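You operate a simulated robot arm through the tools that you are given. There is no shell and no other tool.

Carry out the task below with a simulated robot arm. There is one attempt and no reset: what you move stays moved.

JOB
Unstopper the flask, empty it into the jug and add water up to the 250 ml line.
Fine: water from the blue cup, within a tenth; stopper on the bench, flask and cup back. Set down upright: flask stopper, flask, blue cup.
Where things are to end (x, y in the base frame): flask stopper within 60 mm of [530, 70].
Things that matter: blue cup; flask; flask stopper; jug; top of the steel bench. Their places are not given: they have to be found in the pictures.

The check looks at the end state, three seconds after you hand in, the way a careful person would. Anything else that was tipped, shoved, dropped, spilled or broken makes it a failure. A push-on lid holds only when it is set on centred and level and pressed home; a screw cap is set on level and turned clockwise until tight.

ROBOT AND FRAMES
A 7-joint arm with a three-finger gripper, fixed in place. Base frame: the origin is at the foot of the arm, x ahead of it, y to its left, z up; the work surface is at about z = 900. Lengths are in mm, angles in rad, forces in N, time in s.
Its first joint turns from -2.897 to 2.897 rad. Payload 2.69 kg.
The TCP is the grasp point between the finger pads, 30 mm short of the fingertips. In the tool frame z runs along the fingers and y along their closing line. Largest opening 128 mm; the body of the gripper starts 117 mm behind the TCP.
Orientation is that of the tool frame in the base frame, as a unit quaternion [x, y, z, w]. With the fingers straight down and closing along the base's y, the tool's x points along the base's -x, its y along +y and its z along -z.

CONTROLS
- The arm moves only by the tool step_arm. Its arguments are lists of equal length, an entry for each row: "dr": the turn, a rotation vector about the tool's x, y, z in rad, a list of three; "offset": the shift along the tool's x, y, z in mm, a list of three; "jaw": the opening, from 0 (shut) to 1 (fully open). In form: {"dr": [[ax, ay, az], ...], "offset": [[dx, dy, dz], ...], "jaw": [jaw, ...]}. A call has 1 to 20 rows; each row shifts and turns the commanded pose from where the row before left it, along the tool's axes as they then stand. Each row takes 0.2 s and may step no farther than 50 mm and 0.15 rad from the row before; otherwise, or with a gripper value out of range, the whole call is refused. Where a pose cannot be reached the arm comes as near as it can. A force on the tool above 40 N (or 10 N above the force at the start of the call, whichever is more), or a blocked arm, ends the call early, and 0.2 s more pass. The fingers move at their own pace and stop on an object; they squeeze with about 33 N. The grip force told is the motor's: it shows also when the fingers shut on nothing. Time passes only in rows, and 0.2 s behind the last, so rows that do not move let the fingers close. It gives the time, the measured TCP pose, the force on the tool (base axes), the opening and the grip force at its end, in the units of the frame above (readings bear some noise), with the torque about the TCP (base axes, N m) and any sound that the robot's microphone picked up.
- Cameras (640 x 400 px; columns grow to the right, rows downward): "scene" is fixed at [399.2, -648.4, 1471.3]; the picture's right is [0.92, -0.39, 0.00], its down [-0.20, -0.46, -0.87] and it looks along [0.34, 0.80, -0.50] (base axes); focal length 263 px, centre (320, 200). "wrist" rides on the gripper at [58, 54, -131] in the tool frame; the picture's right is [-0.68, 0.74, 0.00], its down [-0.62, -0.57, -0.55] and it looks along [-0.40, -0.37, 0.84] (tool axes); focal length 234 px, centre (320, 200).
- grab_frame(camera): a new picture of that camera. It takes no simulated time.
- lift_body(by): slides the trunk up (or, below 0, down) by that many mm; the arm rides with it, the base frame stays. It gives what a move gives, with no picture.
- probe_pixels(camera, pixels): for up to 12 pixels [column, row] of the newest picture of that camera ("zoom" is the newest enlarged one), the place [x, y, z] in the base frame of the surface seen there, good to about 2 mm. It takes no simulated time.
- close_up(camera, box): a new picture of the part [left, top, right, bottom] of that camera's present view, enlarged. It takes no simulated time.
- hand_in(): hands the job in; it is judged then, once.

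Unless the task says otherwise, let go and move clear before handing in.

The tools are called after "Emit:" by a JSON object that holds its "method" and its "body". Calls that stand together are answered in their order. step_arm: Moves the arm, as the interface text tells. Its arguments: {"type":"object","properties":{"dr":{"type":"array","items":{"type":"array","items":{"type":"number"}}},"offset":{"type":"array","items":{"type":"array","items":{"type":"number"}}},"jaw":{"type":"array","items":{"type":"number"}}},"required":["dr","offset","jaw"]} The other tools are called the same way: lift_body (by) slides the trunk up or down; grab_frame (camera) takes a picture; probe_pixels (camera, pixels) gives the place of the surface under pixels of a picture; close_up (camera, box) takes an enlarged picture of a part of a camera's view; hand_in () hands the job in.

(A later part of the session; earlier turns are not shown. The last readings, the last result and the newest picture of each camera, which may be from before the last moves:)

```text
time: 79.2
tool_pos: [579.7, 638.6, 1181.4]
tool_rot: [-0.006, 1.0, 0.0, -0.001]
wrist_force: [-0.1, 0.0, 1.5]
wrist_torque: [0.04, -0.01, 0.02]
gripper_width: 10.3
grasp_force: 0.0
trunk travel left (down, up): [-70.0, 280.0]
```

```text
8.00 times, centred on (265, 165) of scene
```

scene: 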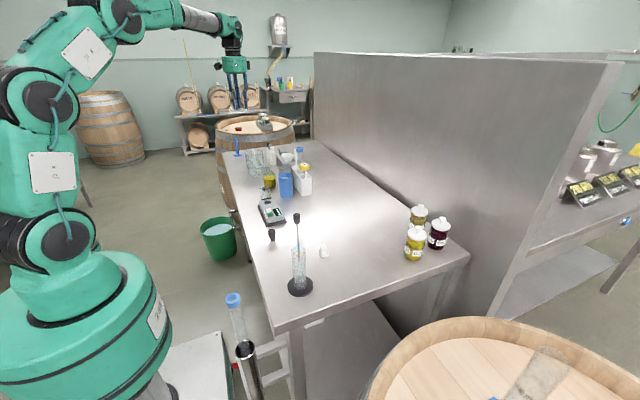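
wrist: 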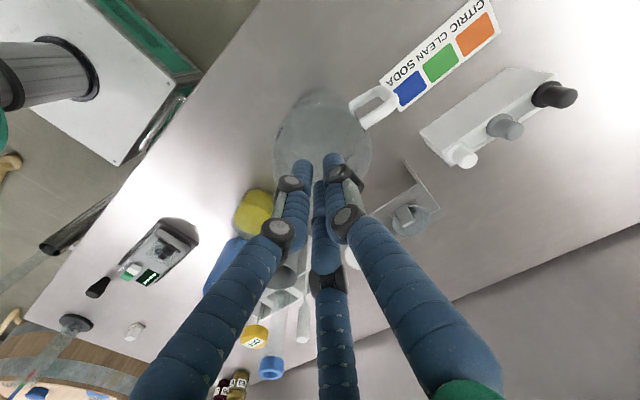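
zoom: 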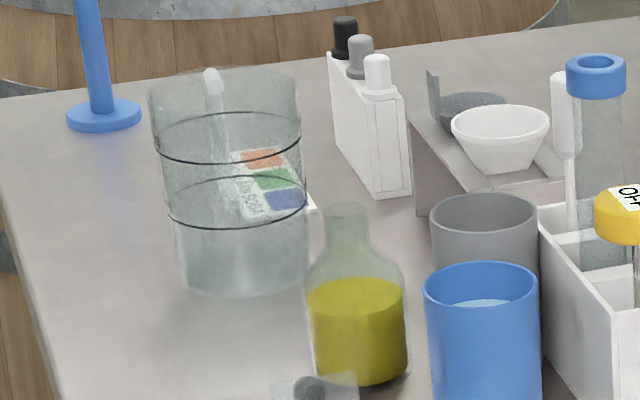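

Probe the jug rim precisely in a fresh wrist close-up.

Emit:
{"method": "close_up", "body": {"camera": "wrist", "box": [290, 70, 380, 160]}}

```text
4.44 times, centred on (335, 115) of wrist
```

zoom: 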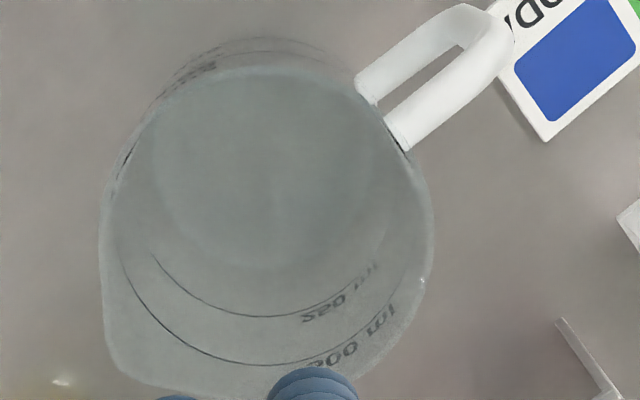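

The labels clearly read 250 ml (lower) and 500 ml (upper). Probe rim points.

Emit:
{"method": "probe_pixels", "body": {"camera": "zoom", "pixels": [[431, 225], [428, 270], [424, 283], [404, 150], [102, 250], [106, 330], [130, 380], [185, 388], [360, 375], [250, 66], [380, 95], [480, 30]]}}

Emit:
{"method": "probe_pixels", "body": {"camera": "zoom", "pixels": [[430, 240], [427, 255], [390, 350], [400, 330], [220, 390], [115, 360], [104, 300], [300, 68], [350, 90], [410, 165], [330, 300], [340, 350]]}}

```text
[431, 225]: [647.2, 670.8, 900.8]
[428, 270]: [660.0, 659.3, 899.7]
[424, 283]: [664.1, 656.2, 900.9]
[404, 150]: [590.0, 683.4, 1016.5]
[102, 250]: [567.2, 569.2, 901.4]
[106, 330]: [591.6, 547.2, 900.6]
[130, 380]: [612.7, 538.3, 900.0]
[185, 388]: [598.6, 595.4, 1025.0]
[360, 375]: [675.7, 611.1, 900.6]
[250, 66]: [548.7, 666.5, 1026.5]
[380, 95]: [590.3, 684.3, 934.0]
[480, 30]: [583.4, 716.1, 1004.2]
```

```text
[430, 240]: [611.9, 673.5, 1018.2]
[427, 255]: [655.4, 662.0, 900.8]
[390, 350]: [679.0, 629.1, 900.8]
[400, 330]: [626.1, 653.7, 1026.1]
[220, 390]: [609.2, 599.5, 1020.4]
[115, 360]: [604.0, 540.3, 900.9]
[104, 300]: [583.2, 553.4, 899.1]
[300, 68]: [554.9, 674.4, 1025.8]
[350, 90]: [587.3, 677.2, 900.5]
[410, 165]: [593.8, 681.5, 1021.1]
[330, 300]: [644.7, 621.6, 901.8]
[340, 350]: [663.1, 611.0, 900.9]
```

Rim fit gives the jug centre ≈(584.5,638), r≈45.5; handle spans az 72–102°, spout 256–287°. I'll grip the jug around its rim from above with fingers at az 115/235/355 and carry it back.

Emit:
{"method": "step_arm", "body": {"dr": [[0, 0, -0.141], [0, 0, -0.141], [0, 0, -0.142], [0, 0, 0], [0, 0, 0], [0, 0, 0], [0, 0, 0]], "offset": [[-4, -2, 0], [0, 0, 0], [0, 0, 0], [0, 0, 40], [0, 0, 40], [0, 0, 36], [0, 0, 0]], "jaw": [0.5, 1, 1, 1, 1, 1, 1]}}

Emit:
{"method": "grab_frame", "body": {"camera": "wrist"}}

Emit:
{"method": "close_up", "body": {"camera": "scene", "box": [225, 130, 305, 190]}}

```text
time: 80.8
tool_pos: [586.0, 637.2, 1062.5]
tool_rot: [-0.217, 0.976, 0.0, -0.001]
wrist_force: [0.9, -0.7, -1.1]
wrist_torque: [-0.02, 0.02, 0.01]
gripper_width: 127.9
grasp_force: 0.0
trunk travel left (down, up): [-70.0, 280.0]
```

```text
taken
```

wrist: 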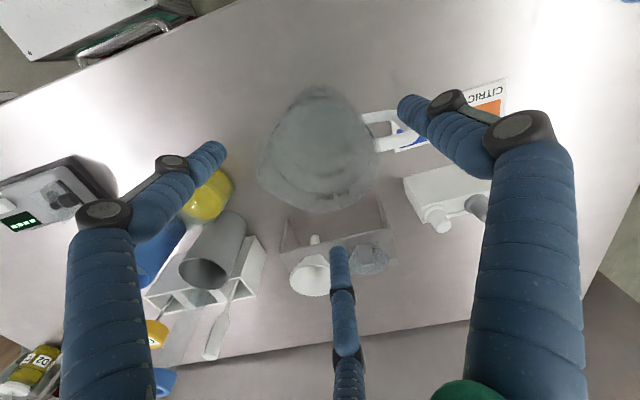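

```text
6.67 times, centred on (265, 160) of scene
```

zoom: 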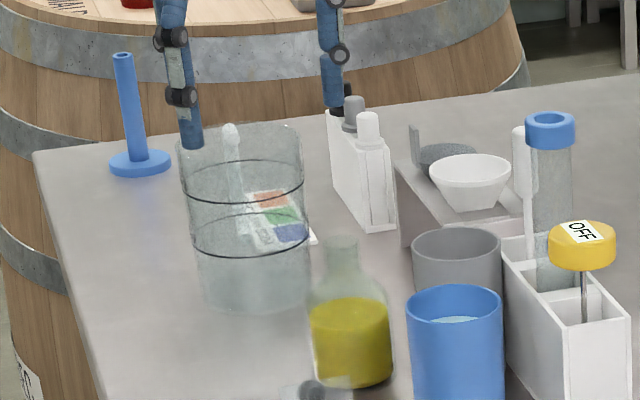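

Finger positions look right; turn 4° more for handle clearance, then lower around the rim.

Emit:
{"method": "step_arm", "body": {"dr": [[0, 0, -0.07], [0, 0, 0], [0, 0, 0], [0, 0, 0]], "offset": [[0, 0, 0], [0, 0, 30], [0, 0, 30], [0, 0, 0]], "jaw": [1, 1, 1, 1]}}

Emit:
{"method": "close_up", "body": {"camera": "wrist", "box": [180, 40, 460, 300]}}

Emit:
{"method": "close_up", "body": {"camera": "scene", "box": [225, 140, 305, 190]}}

```text
time: 81.8
tool_pos: [585.2, 639.2, 1001.2]
tool_rot: [-0.252, 0.968, -0.001, -0.001]
wrist_force: [0.2, 0.2, -1.0]
wrist_torque: [-0.06, 0.01, -0.06]
gripper_width: 127.9
grasp_force: 0.1
trunk travel left (down, up): [-70.0, 280.0]
```

```text
1.54 times, centred on (320, 170) of wrist
```

zoom: 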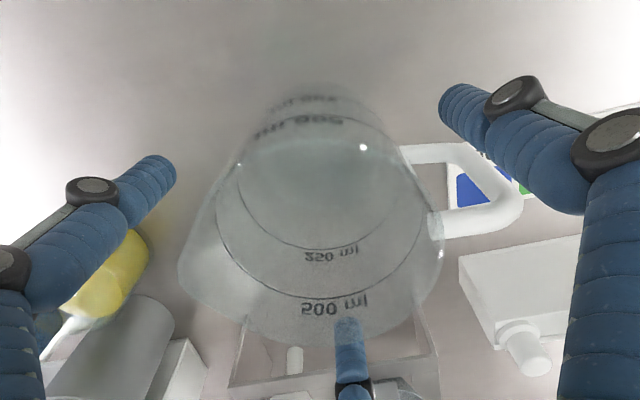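

```text
8.00 times, centred on (265, 165) of scene
```

zoom: 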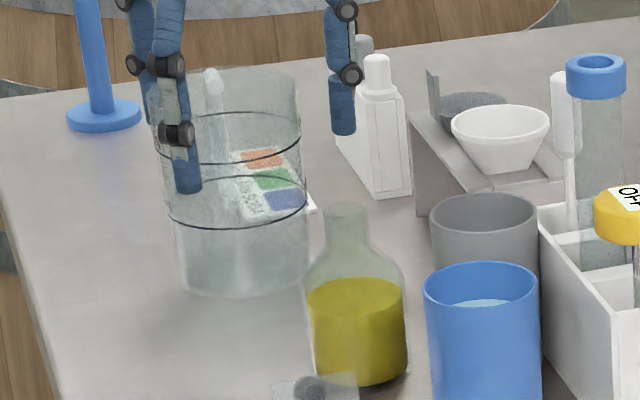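

Fingers surround the jug with clearance. Close on it gently.

Emit:
{"method": "step_arm", "body": {"dr": [[0, 0, 0], [0, 0, 0], [0, 0, 0], [0, 0, 0], [0, 0, 0]], "offset": [[0, 0, 0], [0, 0, 0], [0, 0, 0], [0, 0, 0], [0, 0, 0]], "jaw": [0.85, 0.78, 0.73, 0.68, 0.6]}}

Emit:
{"method": "close_up", "body": {"camera": "wrist", "box": [180, 40, 460, 300]}}

Emit:
{"method": "close_up", "body": {"camera": "scene", "box": [225, 140, 305, 190]}}

```text
time: 83.0
tool_pos: [584.7, 638.6, 1002.5]
tool_rot: [-0.251, 0.968, 0.0, -0.001]
wrist_force: [0.7, 0.2, 1.2]
wrist_torque: [0.1, -0.06, 0.03]
gripper_width: 84.6
grasp_force: 33.0
trunk travel left (down, up): [-70.0, 280.0]
```

```text
1.54 times, centred on (320, 170) of wrist
```

zoom: 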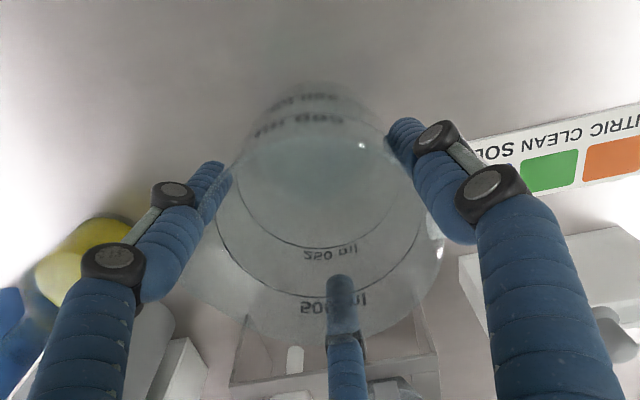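

```text
8.00 times, centred on (265, 165) of scene
```

zoom: 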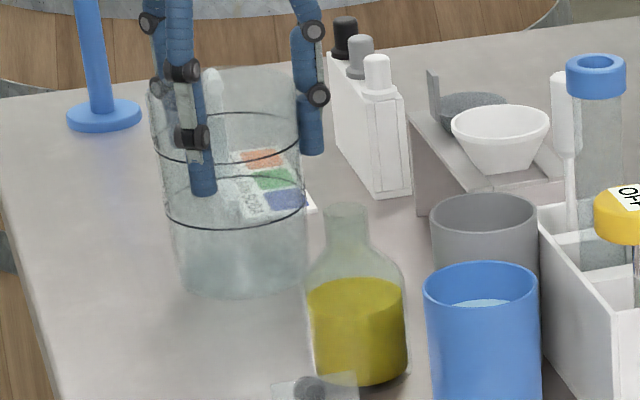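

Firm hold (84.6 mm, 33 N), jug undisturbed. Lift 6 mm, carry by (−27.6,+10.1) and check before lowering.

Emit:
{"method": "step_arm", "body": {"dr": [[0, 0, 0], [0, 0, 0], [0, 0, 0], [0, 0, 0], [0, 0, 0], [0, 0, 0]], "offset": [[0, 0, -3], [0, 0, -4], [6.4, 7.4, 0], [6.4, 7.4, 0], [6.4, 7.4, 0], [0, 0, 0]], "jaw": [0.6, 0.6, 0.6, 0.6, 0.6, 0.6]}}

Emit:
{"method": "close_up", "body": {"camera": "scene", "box": [225, 140, 305, 190]}}

```text
time: 84.4
tool_pos: [559.3, 647.9, 1012.9]
tool_rot: [-0.25, 0.968, 0.0, -0.001]
wrist_force: [-0.4, -0.1, -1.8]
wrist_torque: [0.01, -0.03, -0.02]
gripper_width: 84.3
grasp_force: 33.4
trunk travel left (down, up): [-70.0, 280.0]
```

```text
8.00 times, centred on (265, 165) of scene
```

zoom: 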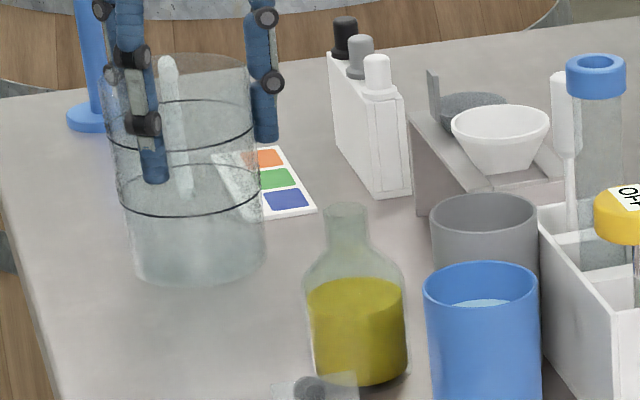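

The jug is over its original spot (lines at zoom 105–255 vs 105–253 before). Lower to the bench.

Emit:
{"method": "step_arm", "body": {"dr": [[0, 0, 0], [0, 0, 0], [0, 0, 0]], "offset": [[0, 0, 3], [0, 0, 2.5], [0, 0, 0]], "jaw": [0.6, 0.6, 0.6]}}

Emit:
{"method": "step_arm", "body": {"dr": [[0, 0, 0], [0, 0, 0]], "offset": [[0, 0, 1], [0, 0, 0]], "jaw": [0.6, 0.6]}}

Emit:
{"method": "step_arm", "body": {"dr": [[0, 0, 0], [0, 0, 0]], "offset": [[0, 0, 1], [0, 0, 0]], "jaw": [0.6, 0.6]}}

```text
time: 85.2
tool_pos: [559.8, 647.4, 1006.7]
tool_rot: [-0.249, 0.968, 0.0, 0.0]
wrist_force: [-0.5, -0.2, -0.6]
wrist_torque: [-0.02, -0.01, -0.01]
gripper_width: 84.4
grasp_force: 33.1
trunk travel left (down, up): [-70.0, 280.0]
```

```text
time: 85.8
tool_pos: [557.9, 646.5, 1003.5]
tool_rot: [-0.251, 0.968, 0.001, -0.001]
wrist_force: [-0.6, -0.6, -0.6]
wrist_torque: [0.01, -0.04, 0.04]
gripper_width: 84.6
grasp_force: 32.7
trunk travel left (down, up): [-70.0, 280.0]
```

```text
time: 86.4
tool_pos: [559.0, 647.4, 1003.8]
tool_rot: [-0.25, 0.968, 0.0, -0.001]
wrist_force: [0.2, -0.4, -1.9]
wrist_torque: [-0.04, 0.03, 0.0]
gripper_width: 84.2
grasp_force: 32.6
trunk travel left (down, up): [-70.0, 280.0]
```

Emit:
{"method": "step_arm", "body": {"dr": [[0, 0, 0], [0, 0, 0]], "offset": [[0, 0, 1], [0, 0, 0]], "jaw": [0.6, 0.6]}}

Emit:
{"method": "step_arm", "body": {"dr": [[0, 0, 0], [0, 0, 0]], "offset": [[0, 0, 0.8], [0, 0, 0]], "jaw": [0.6, 0.6]}}

Emit:
{"method": "close_up", "body": {"camera": "scene", "box": [225, 140, 305, 190]}}

```text
time: 87.0
tool_pos: [558.7, 648.5, 1002.3]
tool_rot: [-0.25, 0.968, 0.0, 0.0]
wrist_force: [-0.2, -0.5, 4.4]
wrist_torque: [-0.12, -0.11, 0.01]
gripper_width: 84.6
grasp_force: 33.5
trunk travel left (down, up): [-70.0, 280.0]
```

```text
time: 87.6
tool_pos: [559.4, 647.8, 1003.1]
tool_rot: [-0.25, 0.968, 0.001, 0.0]
wrist_force: [-4.5, 1.2, 10.4]
wrist_torque: [0.02, 0.3, -0.01]
gripper_width: 84.5
grasp_force: 33.0
trunk travel left (down, up): [-70.0, 280.0]
```

```text
8.00 times, centred on (265, 165) of scene
```

zoom: 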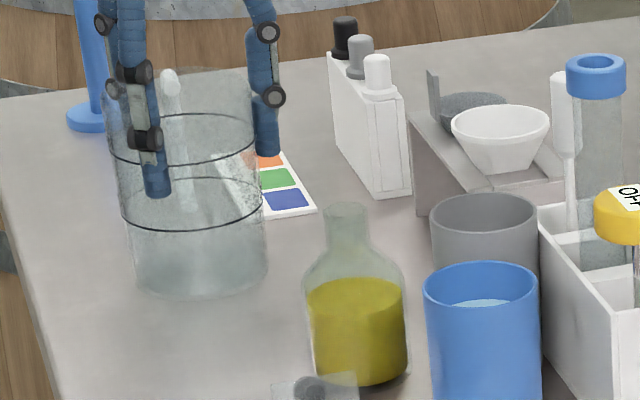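

Contact with the bench (4–10 N). Release slowly, open wide and rise.

Emit:
{"method": "step_arm", "body": {"dr": [[0, 0, 0], [0, 0, 0], [0, 0, 0], [0, 0, 0], [0, 0, 0], [0, 0, 0], [0, 0, 0], [0, 0, 0], [0, 0, 0]], "offset": [[0, 0, -1], [0, 0, 0], [0, 0, 0], [0, 0, 0], [0, 0, 0], [0, 0, -30], [0, 0, -45], [0, 0, -45], [0, 0, 0]], "jaw": [0.6, 0.68, 0.74, 0.82, 1, 1, 1, 1, 1]}}

Emit:
{"method": "close_up", "body": {"camera": "scene", "box": [225, 140, 305, 190]}}

Emit:
{"method": "grab_frame", "body": {"camera": "wrist"}}

```text
time: 89.6
tool_pos: [559.2, 649.9, 1120.4]
tool_rot: [-0.251, 0.968, 0.0, -0.002]
wrist_force: [-1.0, -0.3, 0.1]
wrist_torque: [0.01, -0.05, 0.03]
gripper_width: 128.0
grasp_force: 0.0
trunk travel left (down, up): [-70.0, 280.0]
```

```text
8.00 times, centred on (265, 165) of scene
```

zoom: 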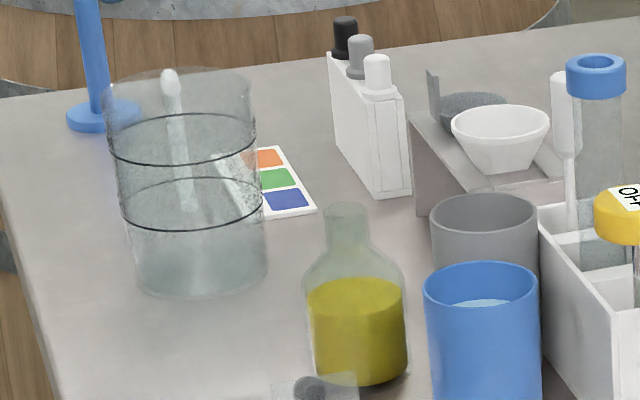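

```text
taken
```

wrist: 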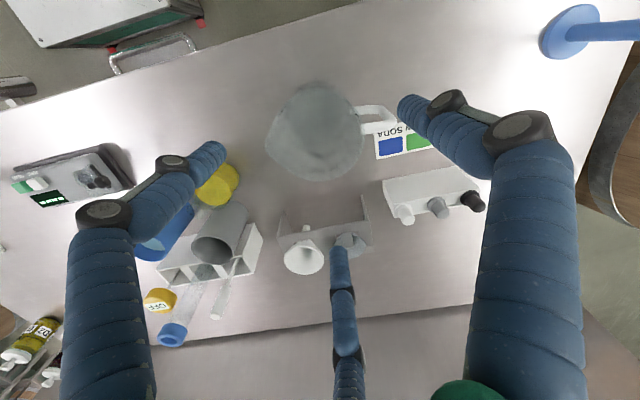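

The jug is back within ~3 mm. Now test turning the tool to ψ=−120° (camera on the upper side when tilting toward az 150°), at a safe height.

Emit:
{"method": "step_arm", "body": {"dr": [[0, 0, 0], [0, 0, 0], [0, 0, 0], [0, 0, 0.1445], [0, 0, 0.1445], [0, 0, 0.1445], [0, 0, 0.1445], [0, 0, 0.1445], [0, 0, 0.1445], [0, 0, 0.1445], [0, 0, 0.1445], [0, 0, 0.1445], [0, 0, 0]], "offset": [[0, 0, -45], [0, 0, -45], [0, 0, -40], [0, 0, 0], [0, 0, 0], [0, 0, 0], [0, 0, 0], [0, 0, 0], [0, 0, 0], [0, 0, 0], [0, 0, 0], [0, 0, 0], [0, 0, 0]], "jaw": [0.8, 0.6, 0.4, 0.3, 0.3, 0.3, 0.3, 0.3, 0.3, 0.3, 0.3, 0.3, 0.3]}}

Emit:
{"method": "step_arm", "body": {"dr": [[0, 0, 0.1445], [0, 0, 0.1445], [0, 0, 0.1445], [0, 0, 0.1445], [0, 0, 0]], "offset": [[0, 0, 0], [0, 0, 0], [0, 0, 0], [0, 0, 0], [0, 0, 0]], "jaw": [0.3, 0.3, 0.3, 0.3, 0.3]}}

```text
time: 92.4
tool_pos: [560.1, 649.7, 1253.3]
tool_rot: [0.387, 0.922, -0.001, -0.001]
wrist_force: [-0.1, 0.1, 0.7]
wrist_torque: [-0.03, 0.0, -0.02]
gripper_width: 38.7
grasp_force: 0.0
trunk travel left (down, up): [-70.0, 280.0]
```

```text
time: 93.6
tool_pos: [560.8, 650.0, 1253.0]
tool_rot: [0.634, 0.773, 0.0, -0.001]
wrist_force: [0.4, -0.8, -0.1]
wrist_torque: [-0.02, 0.0, 0.01]
gripper_width: 38.2
grasp_force: 0.0
trunk travel left (down, up): [-70.0, 280.0]
```

Emit:
{"method": "step_arm", "body": {"dr": [[0, 0, 0.1442], [0, 0, 0.1442], [0, 0, 0.1442], [0, 0, 0.1442], [0, 0, 0.1442], [0, 0, 0]], "offset": [[0, 0, 0], [0, 0, 0], [0, 0, 0], [0, 0, 0], [0, 0, 0], [0, 0, 0]], "jaw": [0.3, 0.3, 0.3, 0.3, 0.3, 0.3]}}

Emit:
{"method": "step_arm", "body": {"dr": [[-0.14, 0, 0], [-0.14, 0, 0], [-0.14, 0, 0], [-0.14, 0, 0], [-0.14, 0, 0], [-0.14, 0, 0], [-0.14, 0, 0], [0, 0, 0]], "offset": [[0, 0, 0], [0, 0, 0], [0, 0, 0], [0, 0, 0], [0, 0, 0], [0, 0, 0], [0, 0, 0], [0, 0, 0]], "jaw": [0.3, 0.3, 0.3, 0.3, 0.3, 0.3, 0.3, 0.3]}}

Emit:
{"method": "grab_frame", "body": {"camera": "scene"}}

```text
time: 95.0
tool_pos: [559.9, 647.9, 1251.3]
tool_rot: [0.866, 0.5, -0.001, 0.0]
wrist_force: [0.5, -0.2, -0.6]
wrist_torque: [0.03, 0.01, -0.04]
gripper_width: 38.3
grasp_force: 0.0
trunk travel left (down, up): [-70.0, 280.0]
```

```text
time: 96.8
tool_pos: [634.0, 640.6, 1318.3]
tool_rot: [0.768, 0.47, 0.211, 0.38]
wrist_force: [-0.2, -0.2, -0.2]
wrist_torque: [0.02, 0.0, 0.01]
gripper_width: 38.5
grasp_force: 0.0
out of reach, approached as far as the arm can: row 1, 2, 4, 5, 6, 7
trunk travel left (down, up): [-70.0, 280.0]
```

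```text
taken
```

scene: 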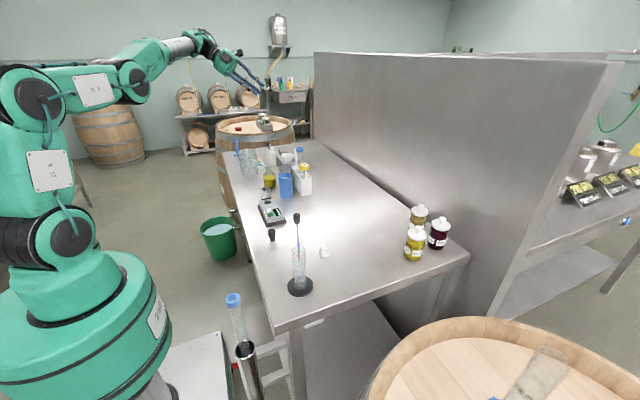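

ψ=−120° puts the last joint at its limit. Undo the tilt and go to ψ=+120° instead (camera ends up beside/above the axis).

Emit:
{"method": "step_arm", "body": {"dr": [[0.1285, 0.0054, 0], [0.1285, 0.0054, 0], [0.1285, 0.0054, 0], [0.1285, 0.0054, 0], [0.1285, 0.0054, 0], [0.1285, 0.0054, 0], [0.1285, 0.0054, 0], [0, 0, -0.145], [0, 0, -0.145], [0, 0, -0.145], [0, 0, -0.145], [0, 0, 0]], "offset": [[0, 0, 0], [0, 0, 0], [0, 0, 0], [0, 0, 0], [0, 0, 0], [0, 0, 0], [0, 0, 0], [0, 0, 0], [0, 0, 0], [0, 0, 0], [0, 0, 0], [0, 0, 0]], "jaw": [0.3, 0.3, 0.3, 0.3, 0.3, 0.3, 0.3, 0.3, 0.3, 0.3, 0.3, 0.3]}}

```text
time: 99.4
tool_pos: [631.9, 641.3, 1318.1]
tool_rot: [0.674, 0.739, 0.014, 0.001]
wrist_force: [0.1, 1.0, -1.3]
wrist_torque: [-0.02, 0.01, -0.01]
gripper_width: 38.5
grasp_force: 0.0
trunk travel left (down, up): [-70.0, 280.0]
```

Emit:
{"method": "step_arm", "body": {"dr": [[0, 0, -0.1429], [0, 0, -0.1429], [0, 0, -0.1429], [0, 0, -0.1429], [0, 0, -0.1429], [0, 0, -0.1429], [0, 0, -0.1429], [0, 0, -0.1429], [0, 0, -0.1429], [0, 0, -0.1429], [0, 0, -0.1429], [0, 0, -0.1429], [0, 0, -0.1429], [0, 0, -0.1429], [0, 0, -0.1429], [0, 0, -0.1429], [0, 0, -0.1429], [0, 0, -0.1429], [0, 0, -0.1429], [0, 0, -0.1429]], "offset": [[0, 0, 0], [0, 0, 0], [0, 0, 0], [0, 0, 0], [0, 0, 0], [0, 0, 0], [0, 0, 0], [0, 0, 0], [0, 0, 0], [0, 0, 0], [0, 0, 0], [0, 0, 0], [0, 0, 0], [0, 0, 0], [0, 0, 0], [0, 0, 0], [0, 0, 0], [0, 0, 0], [0, 0, 0], [0, 0, 0]], "jaw": [0.3, 0.3, 0.3, 0.3, 0.3, 0.3, 0.3, 0.3, 0.3, 0.3, 0.3, 0.3, 0.3, 0.3, 0.3, 0.3, 0.3, 0.3, 0.3, 0.3]}}

Emit:
{"method": "step_arm", "body": {"dr": [[0, 0, -0.1429], [0, 0, -0.1429], [0, 0, -0.1429], [0, 0, -0.1429], [0, 0, -0.1429], [0, 0, 0]], "offset": [[0, 0, 0], [0, 0, 0], [0, 0, 0], [0, 0, 0], [0, 0, 0], [0, 0, 0]], "jaw": [0.3, 0.3, 0.3, 0.3, 0.3, 0.3]}}

```text
time: 103.6
tool_pos: [633.3, 640.3, 1318.6]
tool_rot: [-0.637, 0.77, 0.001, 0.015]
wrist_force: [0.5, 1.1, -0.3]
wrist_torque: [0.01, 0.03, -0.01]
gripper_width: 38.3
grasp_force: 0.1
trunk travel left (down, up): [-70.0, 280.0]
```

```text
time: 105.0
tool_pos: [633.5, 640.7, 1319.2]
tool_rot: [0.865, -0.501, 0.004, -0.015]
wrist_force: [0.7, -0.1, -1.1]
wrist_torque: [0.01, -0.03, -0.03]
gripper_width: 38.3
grasp_force: 0.1
trunk travel left (down, up): [-70.0, 280.0]
```

ψ=+120° is reachable. Correct the 1.8° residual tilt, go above the jug (z≈1200) and test tilting to 140° with the camera position in mind.

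Emit:
{"method": "step_arm", "body": {"dr": [[-0.03, 0.008, 0], [0, 0, 0], [0, 0, 0], [0, 0, 0], [0, 0, 0], [0.07, 0.1212, 0], [0.07, 0.1212, 0], [0.07, 0.1212, 0], [0.07, 0.1212, 0], [0.07, 0.1212, 0], [0.07, 0.1212, 0], [0.07, 0.1212, 0], [0, 0, 0]], "offset": [[0, 0, 0], [-14.9, 20.8, 39.7], [-14.9, 20.8, 39.7], [-14.9, 20.8, 39.7], [0, 0, 0], [0, 0, 0], [0, 0, 0], [0, 0, 0], [0, 0, 0], [0, 0, 0], [0, 0, 0], [0, 0, 0], [0, 0, 0]], "jaw": [0.3, 0.3, 0.3, 0.3, 0.3, 0.3, 0.3, 0.3, 0.3, 0.3, 0.3, 0.3, 0.3]}}

Emit:
{"method": "close_up", "body": {"camera": "scene", "box": [180, 80, 300, 200]}}

```text
time: 107.8
tool_pos: [556.2, 650.0, 1199.8]
tool_rot: [0.764, -0.441, 0.471, 0.001]
wrist_force: [0.0, 0.3, -1.1]
wrist_torque: [-0.03, -0.03, -0.03]
gripper_width: 38.6
grasp_force: 0.0
trunk travel left (down, up): [-70.0, 280.0]
```

```text
3.33 times, centred on (240, 140) of scene
```

zoom: 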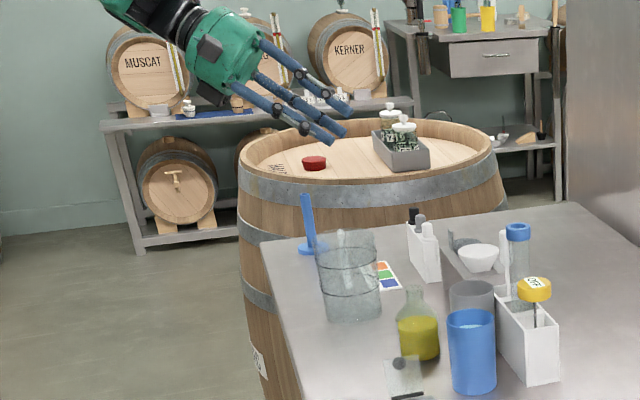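

Reaches 56° fine. Continue the free-air test to ~135°.

Emit:
{"method": "step_arm", "body": {"dr": [[0.07, 0.1212, 0], [0.07, 0.1212, 0], [0.07, 0.1212, 0], [0.07, 0.1212, 0], [0.07, 0.1212, 0], [0.07, 0.1212, 0], [0, 0, 0]], "offset": [[0, 0, 0], [0, 0, 0], [0, 0, 0], [0, 0, 0], [0, 0, 0], [0, 0, 0], [0, 0, 0]], "jaw": [0.3, 0.3, 0.3, 0.3, 0.3, 0.3, 0.3]}}

Emit:
{"method": "step_arm", "body": {"dr": [[0.07, 0.1212, 0], [0.07, 0.1212, 0], [0, 0, 0]], "offset": [[0, 0, 0], [0, 0, 0], [0, 0, 0]], "jaw": [0.3, 0.3, 0.3]}}

Emit:
{"method": "close_up", "body": {"camera": "scene", "box": [180, 80, 300, 200]}}

```text
time: 109.4
tool_pos: [555.5, 649.0, 1199.8]
tool_rot: [0.532, -0.307, 0.789, 0.001]
wrist_force: [0.4, 0.0, 0.2]
wrist_torque: [0.0, -0.05, -0.05]
gripper_width: 38.7
grasp_force: 0.0
trunk travel left (down, up): [-70.0, 280.0]
```

```text
time: 110.2
tool_pos: [557.6, 651.9, 1200.8]
tool_rot: [0.442, -0.254, 0.86, 0.0]
wrist_force: [-0.5, -0.4, 0.7]
wrist_torque: [-0.01, 0.11, 0.06]
gripper_width: 38.6
grasp_force: 0.0
out of reach, approached as far as the arm can: row 2
trunk travel left (down, up): [-70.0, 280.0]
```

```text
3.33 times, centred on (240, 140) of scene
```

zoom: 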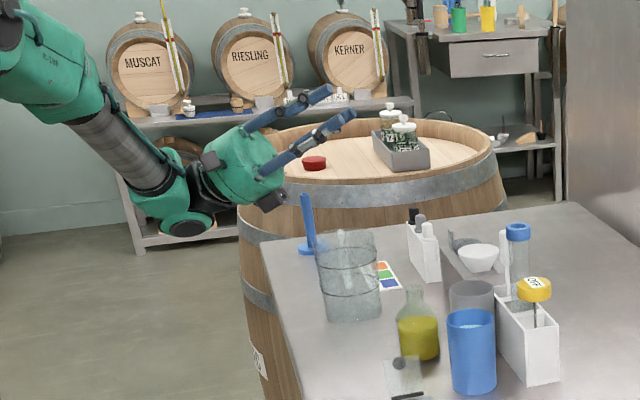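

About 119° at this height with the current trunk. Lower the trunk 60 mm more and retry at z≈1165.

Emit:
{"method": "lift_body", "body": {"by": -60}}

```text
time: 111.2
tool_pos: [557.1, 651.4, 1141.3]
tool_rot: [0.442, -0.254, 0.86, 0.0]
wrist_force: [0.2, 0.3, 0.5]
wrist_torque: [0.01, 0.04, 0.0]
gripper_width: 38.6
grasp_force: 0.1
trunk travel left (down, up): [-10.0, 340.0]
```

Emit:
{"method": "step_arm", "body": {"dr": [[0, 0, 0], [0.07, 0.1212, 0], [0, 0, 0]], "offset": [[19.4, -9.2, 12.9], [0, 0, 0], [0, 0, 0]], "jaw": [0.3, 0.3, 0.3]}}

Emit:
{"method": "step_arm", "body": {"dr": [[0.07, 0.1212, 0], [0, 0, 0]], "offset": [[0, 0, 0], [0, 0, 0]], "jaw": [0.3, 0.3]}}

Emit:
{"method": "close_up", "body": {"camera": "scene", "box": [180, 80, 300, 200]}}

```text
time: 112.0
tool_pos: [557.8, 649.1, 1168.2]
tool_rot: [0.388, -0.225, 0.894, -0.001]
wrist_force: [0.3, 0.1, -0.1]
wrist_torque: [0.01, 0.09, 0.0]
gripper_width: 38.5
grasp_force: 0.0
trunk travel left (down, up): [-10.0, 340.0]
```

```text
time: 112.6
tool_pos: [559.4, 650.3, 1163.8]
tool_rot: [0.334, -0.191, 0.923, 0.0]
wrist_force: [0.7, 0.1, 0.5]
wrist_torque: [0.0, -0.04, -0.02]
gripper_width: 38.5
grasp_force: 0.1
trunk travel left (down, up): [-10.0, 340.0]
```

```text
3.33 times, centred on (240, 140) of scene
```

zoom: 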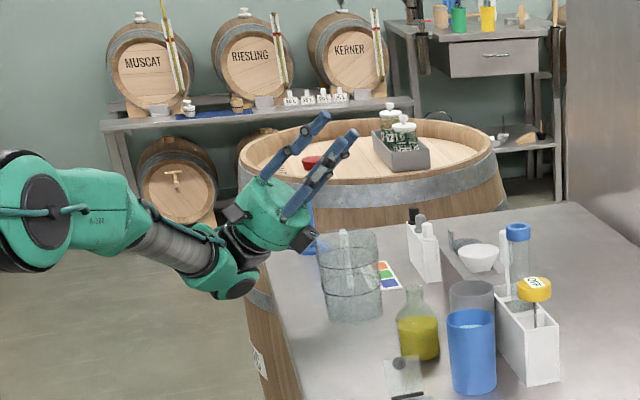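

135° reachable at z≈1165 with the jug untouched. Tilt back to straight down and then go for the flask.

Emit:
{"method": "step_arm", "body": {"dr": [[-0.0735, -0.1272, 0], [-0.0735, -0.1272, 0], [-0.0735, -0.1272, 0], [-0.0735, -0.1272, 0], [-0.0735, -0.1272, 0], [-0.0735, -0.1272, 0], [-0.0735, -0.1272, 0], [-0.0735, -0.1272, 0], [-0.0735, -0.1272, 0], [-0.0735, -0.1272, 0], [-0.0735, -0.1272, 0], [-0.0735, -0.1272, 0], [-0.0735, -0.1272, 0], [-0.0735, -0.1272, 0], [-0.0735, -0.1272, 0], [-0.0735, -0.1272, 0], [0, 0, 0]], "offset": [[0, 0, 0], [0, 0, 0], [0, 0, 0], [0, 0, 0], [0, 0, 0], [0, 0, 0], [0, 0, 0], [0, 0, 0], [0, 0, 0], [0, 0, 0], [0, 0, 0], [0, 0, 0], [0, 0, 0], [0, 0, 0], [0, 0, 0], [0, 0, 0], [0, 0, 0]], "jaw": [0.3, 0.3, 0.3, 0.3, 0.3, 0.3, 0.3, 0.3, 0.3, 0.3, 0.3, 0.3, 0.3, 0.3, 0.3, 0.3, 0.3]}}

Emit:
{"method": "close_up", "body": {"camera": "scene", "box": [225, 140, 305, 190]}}

```text
time: 116.2
tool_pos: [558.3, 649.1, 1165.5]
tool_rot: [0.867, -0.499, -0.001, 0.001]
wrist_force: [0.4, -0.7, 0.9]
wrist_torque: [0.05, 0.02, 0.02]
gripper_width: 38.4
grasp_force: 0.0
trunk travel left (down, up): [-10.0, 340.0]
```

```text
8.00 times, centred on (265, 165) of scene
```

zoom: 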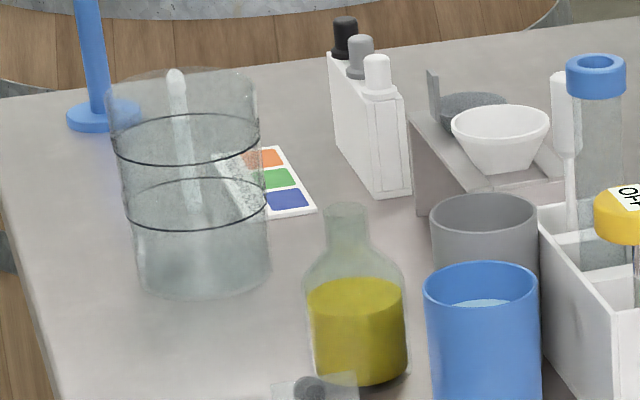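

The jug shifted only ~3 mm in total from the original. Now move above the flask and look at its neck.

Emit:
{"method": "step_arm", "body": {"dr": [[0, 0, 0], [0, 0, 0], [0, 0, 0], [0, 0, 0], [0, 0, 0]], "offset": [[46.7, 9.6, 0], [46.7, 9.6, 0], [46.7, 9.6, 0], [46.6, 9.7, 0], [0, 0, 0]], "jaw": [0.4, 0.4, 0.4, 0.4, 0.4]}}

Emit:
{"method": "grab_frame", "body": {"camera": "wrist"}}

Emit:
{"method": "close_up", "body": {"camera": "wrist", "box": [270, 50, 390, 170]}}

```text
time: 117.4
tool_pos: [614.0, 465.5, 1163.4]
tool_rot: [0.866, -0.5, -0.001, 0.001]
wrist_force: [-0.9, -0.1, -1.3]
wrist_torque: [0.06, 0.02, -0.01]
gripper_width: 51.4
grasp_force: 0.1
trunk travel left (down, up): [-10.0, 340.0]
```

```text
taken
```

wrist: 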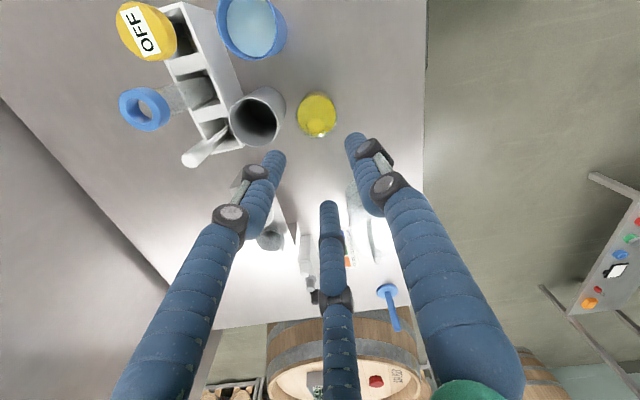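

```text
3.33 times, centred on (330, 110) of wrist
```

zoom: 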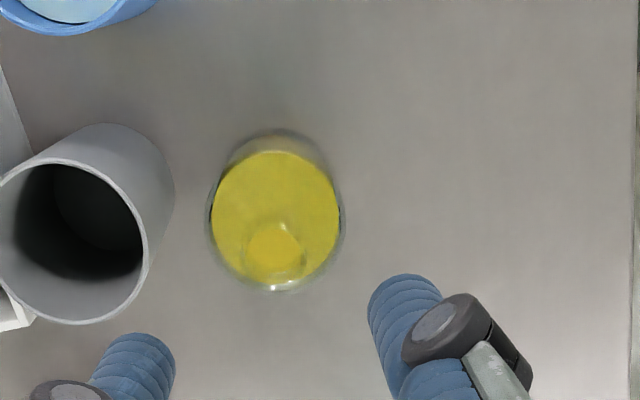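

Emit:
{"method": "probe_pixels", "body": {"camera": "zoom", "pixels": [[215, 213], [337, 213], [276, 155], [230, 255], [320, 260], [276, 215], [272, 287], [248, 250], [303, 255], [275, 225], [240, 175], [315, 175]]}}

Emit:
{"method": "close_up", "body": {"camera": "scene", "box": [255, 160, 285, 190]}}

```text
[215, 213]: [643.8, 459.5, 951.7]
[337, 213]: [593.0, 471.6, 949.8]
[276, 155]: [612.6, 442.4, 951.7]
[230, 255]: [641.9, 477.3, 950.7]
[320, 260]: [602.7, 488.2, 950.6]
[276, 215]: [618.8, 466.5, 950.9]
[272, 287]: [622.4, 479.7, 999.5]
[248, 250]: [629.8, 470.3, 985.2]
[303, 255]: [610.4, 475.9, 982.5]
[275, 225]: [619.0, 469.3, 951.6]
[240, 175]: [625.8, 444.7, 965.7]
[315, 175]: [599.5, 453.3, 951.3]
```

```text
13.33 times, centred on (270, 175) of scene
```

zoom: 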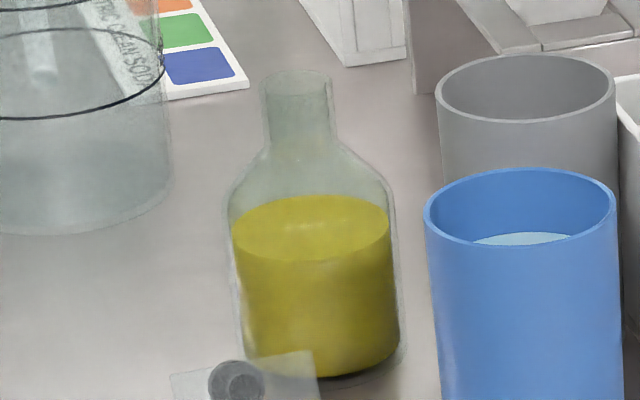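

Neck: straight part z≈993–1012, radius ≈12, axis at ≈(618.5,467). Re-read the pose to average out noise.

Emit:
{"method": "step_arm", "body": {"dr": [[0, 0, 0]], "offset": [[0, 0, 0]], "jaw": [0.35]}}

Emit:
{"method": "step_arm", "body": {"dr": [[0, 0, 0]], "offset": [[0, 0, 0]], "jaw": [0.35]}}

Emit:
{"method": "step_arm", "body": {"dr": [[0, 0, 0]], "offset": [[0, 0, 0]], "jaw": [0.35]}}

```text
time: 117.8
tool_pos: [612.9, 467.3, 1163.0]
tool_rot: [0.866, -0.5, 0.0, 0.001]
wrist_force: [-0.2, 0.5, 1.4]
wrist_torque: [-0.03, 0.01, -0.01]
gripper_width: 44.7
grasp_force: 0.0
trunk travel left (down, up): [-10.0, 340.0]
```

```text
time: 118.2
tool_pos: [614.7, 466.2, 1163.8]
tool_rot: [0.866, -0.501, -0.001, 0.001]
wrist_force: [-0.3, 0.5, 0.9]
wrist_torque: [0.02, 0.0, 0.02]
gripper_width: 45.0
grasp_force: 0.1
trunk travel left (down, up): [-10.0, 340.0]
```

```text
time: 118.6
tool_pos: [614.1, 467.0, 1162.7]
tool_rot: [0.866, -0.5, 0.0, 0.001]
wrist_force: [0.6, -0.1, 0.0]
wrist_torque: [-0.02, -0.02, 0.04]
gripper_width: 45.1
grasp_force: 0.0
trunk travel left (down, up): [-10.0, 340.0]
```

TCP mean ≈(614,466.5,1163). Shift to the neck axis and descend with a 45 mm opening; stop just above first to check.

Emit:
{"method": "step_arm", "body": {"dr": [[0, 0, 0], [0, 0, 0], [0, 0, 0], [0, 0, 0], [0, 0, 0]], "offset": [[1.8, -4.15, 10], [0, 0, 40], [0, 0, 40], [0, 0, 30], [0, 0, 0]], "jaw": [0.35, 0.35, 0.35, 0.35, 0.35]}}

Emit:
{"method": "close_up", "body": {"camera": "wrist", "box": [240, 80, 420, 240]}}

Emit:
{"method": "close_up", "body": {"camera": "scene", "box": [245, 145, 295, 195]}}

```text
time: 119.8
tool_pos: [618.8, 468.5, 1043.3]
tool_rot: [0.866, -0.5, -0.001, 0.001]
wrist_force: [0.0, -0.2, 0.4]
wrist_torque: [-0.06, 0.02, 0.01]
gripper_width: 44.9
grasp_force: 0.1
trunk travel left (down, up): [-10.0, 340.0]
```

```text
2.50 times, centred on (330, 160) of wrist
```

zoom: 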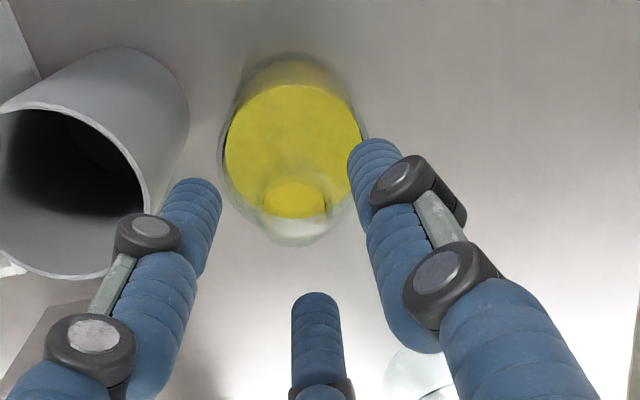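

```text
8.00 times, centred on (270, 170) of scene
```

zoom: 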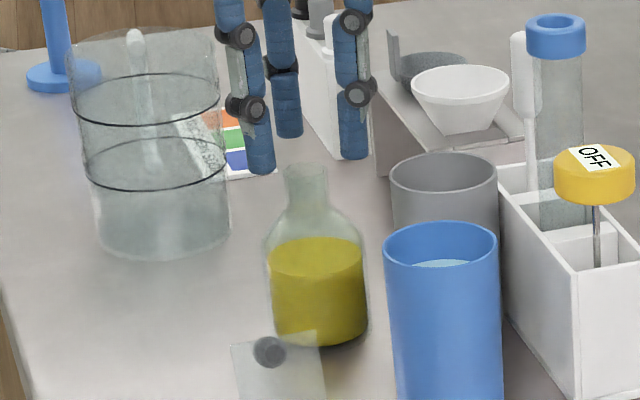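

The mouth appears ~10 mm below the fingertips (z≈1004). Descend 24 mm more and inspect.

Emit:
{"method": "step_arm", "body": {"dr": [[0, 0, 0], [0, 0, 0], [0, 0, 0]], "offset": [[0, 0, 14], [0, 0, 10], [0, 0, 0]], "jaw": [0.35, 0.35, 0.35]}}

Emit:
{"method": "close_up", "body": {"camera": "scene", "box": [255, 155, 285, 185]}}

Emit:
{"method": "close_up", "body": {"camera": "wrist", "box": [240, 80, 420, 240]}}

```text
time: 120.6
tool_pos: [622.0, 470.0, 1018.9]
tool_rot: [0.866, -0.5, 0.0, 0.0]
wrist_force: [-0.1, 0.8, -0.9]
wrist_torque: [-0.02, 0.02, 0.03]
gripper_width: 44.7
grasp_force: 0.1
trunk travel left (down, up): [-10.0, 340.0]
```

```text
13.33 times, centred on (270, 170) of scene
```

zoom: 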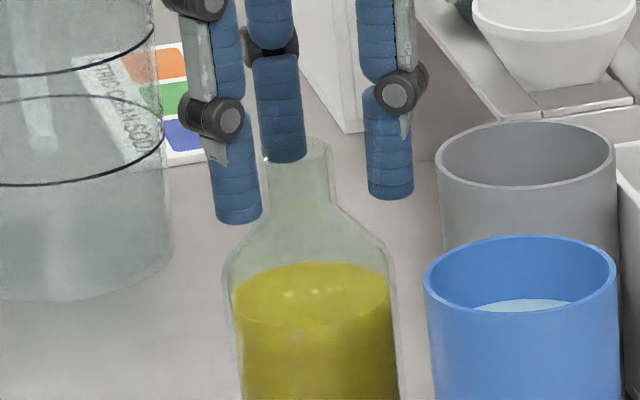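

```text
2.50 times, centred on (330, 160) of wrist
```

zoom: 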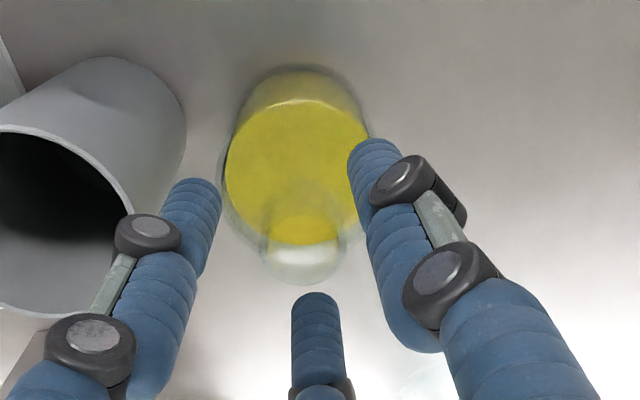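

Tips are ~16 mm below the mouth with ~5 mm still above the shoulder. Lower 4 mm, then close on the neck.

Emit:
{"method": "step_arm", "body": {"dr": [[0, 0, 0], [0, 0, 0], [0, 0, 0], [0, 0, 0], [0, 0, 0], [0, 0, 0]], "offset": [[-0.5, 1.5, 4], [0, 0, 0], [0, 0, 0], [0, 0, 0], [0, 0, 0], [0, 0, 0]], "jaw": [0.35, 0.3, 0.25, 0.2, 0.1, 0]}}

Emit:
{"method": "close_up", "body": {"camera": "scene", "box": [255, 155, 285, 185]}}

Emit:
{"method": "close_up", "body": {"camera": "wrist", "box": [240, 80, 420, 240]}}

```text
time: 122.0
tool_pos: [621.0, 469.0, 1016.1]
tool_rot: [0.866, -0.5, 0.0, 0.0]
wrist_force: [0.8, 0.2, 3.8]
wrist_torque: [0.03, 0.0, -0.06]
gripper_width: 33.2
grasp_force: 32.8
trunk travel left (down, up): [-10.0, 340.0]
```

```text
13.33 times, centred on (270, 170) of scene
```

zoom: 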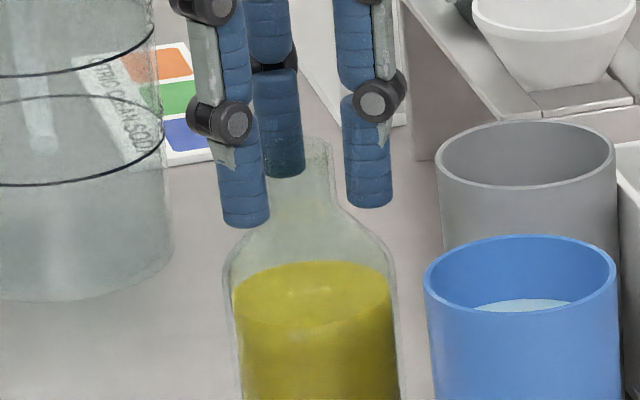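

```text
2.50 times, centred on (330, 160) of wrist
```

zoom: 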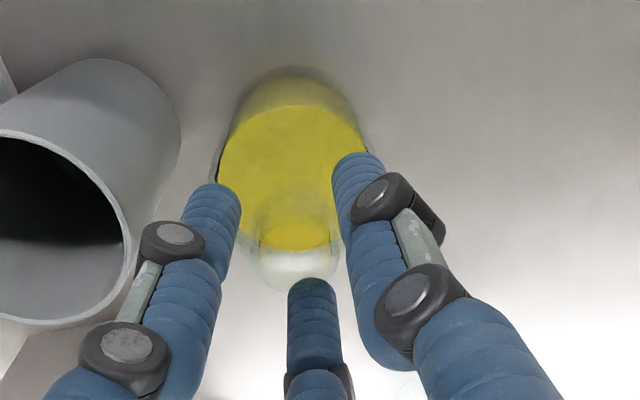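

It closed at 33 mm, i.e. onto the flared shoulder rather than the neck. Open a little, raise 6 mm and close again.

Emit:
{"method": "step_arm", "body": {"dr": [[0, 0, 0], [0, 0, 0], [0, 0, 0], [0, 0, 0], [0, 0, 0], [0, 0, 0], [0, 0, 0]], "offset": [[0, 0, 0], [0, 0, 0], [0, 0, -6], [0, 0, 0], [0, 0, 0], [0, 0, 0], [0, 0, 0]], "jaw": [0.3, 0.33, 0.33, 0.28, 0.22, 0.15, 0]}}

Emit:
{"method": "close_up", "body": {"camera": "scene", "box": [255, 155, 285, 185]}}

```text
time: 123.6
tool_pos: [620.4, 469.7, 1022.0]
tool_rot: [0.866, -0.499, 0.0, 0.0]
wrist_force: [-1.4, 0.2, 0.5]
wrist_torque: [-0.05, 0.06, -0.06]
gripper_width: 29.6
grasp_force: 32.9
trunk travel left (down, up): [-10.0, 340.0]
```

```text
13.33 times, centred on (270, 170) of scene
```

zoom: 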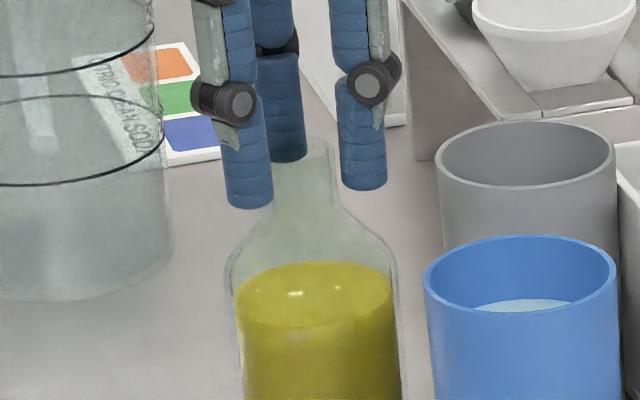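

Width 29.6 mm now. Lift 3 mm and see whether it holds (width constant) or slides.

Emit:
{"method": "step_arm", "body": {"dr": [[0, 0, 0], [0, 0, 0], [0, 0, 0]], "offset": [[0, 0, -1.5], [0, 0, -1.5], [0, 0, 0]], "jaw": [0, 0, 0]}}

Emit:
{"method": "close_up", "body": {"camera": "scene", "box": [255, 155, 285, 185]}}

Emit:
{"method": "close_up", "body": {"camera": "wrist", "box": [240, 80, 420, 240]}}

```text
time: 124.4
tool_pos: [621.0, 467.7, 1025.2]
tool_rot: [0.866, -0.5, 0.0, 0.0]
wrist_force: [-0.2, -0.1, -2.0]
wrist_torque: [-0.02, -0.02, 0.0]
gripper_width: 28.6
grasp_force: 32.9
trunk travel left (down, up): [-10.0, 340.0]
```

```text
13.33 times, centred on (270, 170) of scene
```

zoom: 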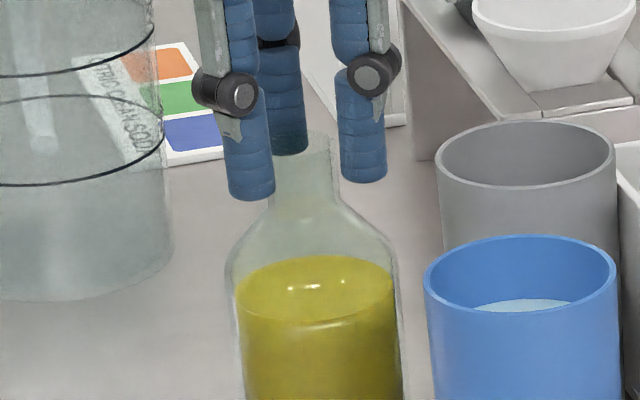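

```text
2.50 times, centred on (330, 160) of wrist
```

zoom: 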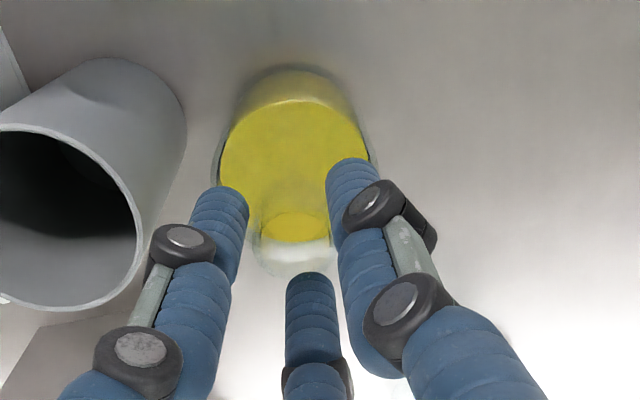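

The flask came up with the hand. Lift 12 mm more and check for slipping.

Emit:
{"method": "step_arm", "body": {"dr": [[0, 0, 0], [0, 0, 0], [0, 0, 0], [0, 0, 0], [0, 0, 0], [0, 0, 0]], "offset": [[0, 0, -4], [0, 0, -4], [0, 0, -4], [0, 0, 0], [0, 0, 0], [0, 0, 0]], "jaw": [0, 0, 0, 0, 0, 0]}}

Emit:
{"method": "close_up", "body": {"camera": "scene", "box": [250, 150, 290, 190]}}

```text
time: 125.8
tool_pos: [621.8, 468.5, 1037.3]
tool_rot: [0.866, -0.5, -0.001, 0.0]
wrist_force: [0.2, 0.1, -2.5]
wrist_torque: [0.02, 0.0, -0.02]
gripper_width: 28.4
grasp_force: 33.1
trunk travel left (down, up): [-10.0, 340.0]
```

```text
10.00 times, centred on (270, 170) of scene
```

zoom: 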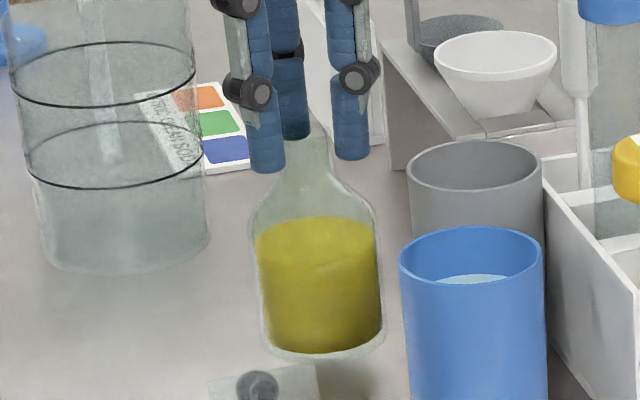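

Held firmly (28.4 mm, 2.5 N weight). Raise the flask to TCP z≈1190 and carry it smoothly over to the jug.

Emit:
{"method": "step_arm", "body": {"dr": [[0, 0, 0], [0, 0, 0], [0, 0, 0], [0, 0, 0], [0, 0, 0], [0, 0, 0], [0, 0, 0]], "offset": [[0, 0, -15], [0, 0, -25], [0, 0, -30], [0, 0, -30], [0, 0, -30], [0, 0, -23], [0, 0, 0]], "jaw": [0, 0, 0, 0, 0, 0, 0]}}

Emit:
{"method": "step_arm", "body": {"dr": [[0, 0, 0], [0, 0, 0], [0, 0, 0], [0, 0, 0], [0, 0, 0], [0, 0, 0], [0, 0, 0], [0, 0, 0], [0, 0, 0], [0, 0, 0], [0, 0, 0]], "offset": [[-10, -1.6, 0], [-20, -3.3, 0], [-25, -4.1, 0], [-25, -4.1, 0], [-25, -4.1, 0], [-25, -4.1, 0], [-25, -4.1, 0], [-20, -3.3, 0], [-12, -2, 0], [-6, -1, 0], [0, 0, 0]], "jaw": [0, 0, 0, 0, 0, 0, 0, 0, 0, 0, 0]}}

Emit:
{"method": "close_up", "body": {"camera": "scene", "box": [190, 100, 310, 200]}}

Emit:
{"method": "grab_frame", "body": {"camera": "wrist"}}

```text
time: 127.4
tool_pos: [618.1, 469.0, 1189.5]
tool_rot: [0.866, -0.5, -0.001, 0.001]
wrist_force: [-0.9, -0.6, -2.1]
wrist_torque: [0.0, -0.02, 0.01]
gripper_width: 28.5
grasp_force: 32.9
trunk travel left (down, up): [-10.0, 340.0]
```

```text
time: 129.8
tool_pos: [550.7, 651.9, 1191.0]
tool_rot: [0.866, -0.5, 0.0, 0.001]
wrist_force: [-0.1, 0.0, -2.0]
wrist_torque: [0.02, 0.0, -0.02]
gripper_width: 28.1
grasp_force: 33.0
trunk travel left (down, up): [-10.0, 340.0]
```

```text
4.00 times, centred on (250, 150) of scene
```

zoom: 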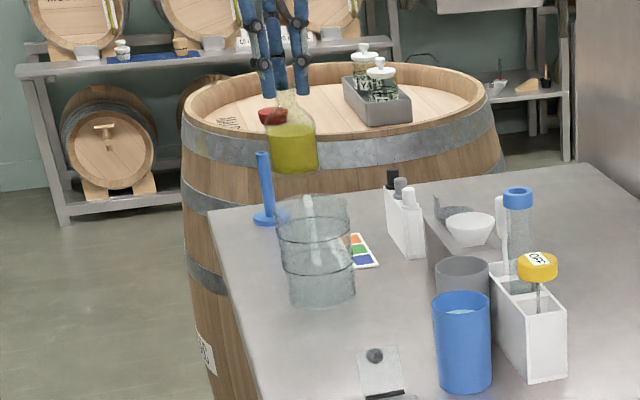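

```text
taken
```

wrist: 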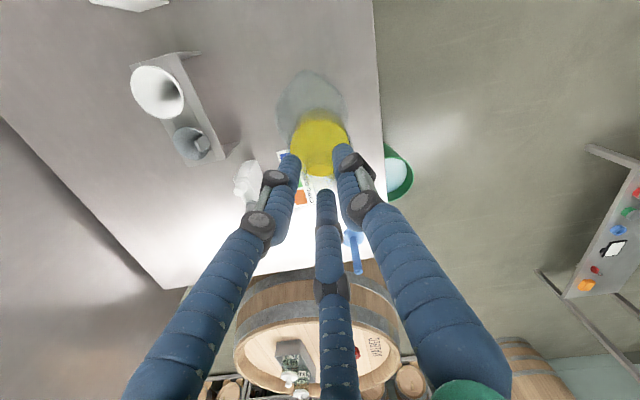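

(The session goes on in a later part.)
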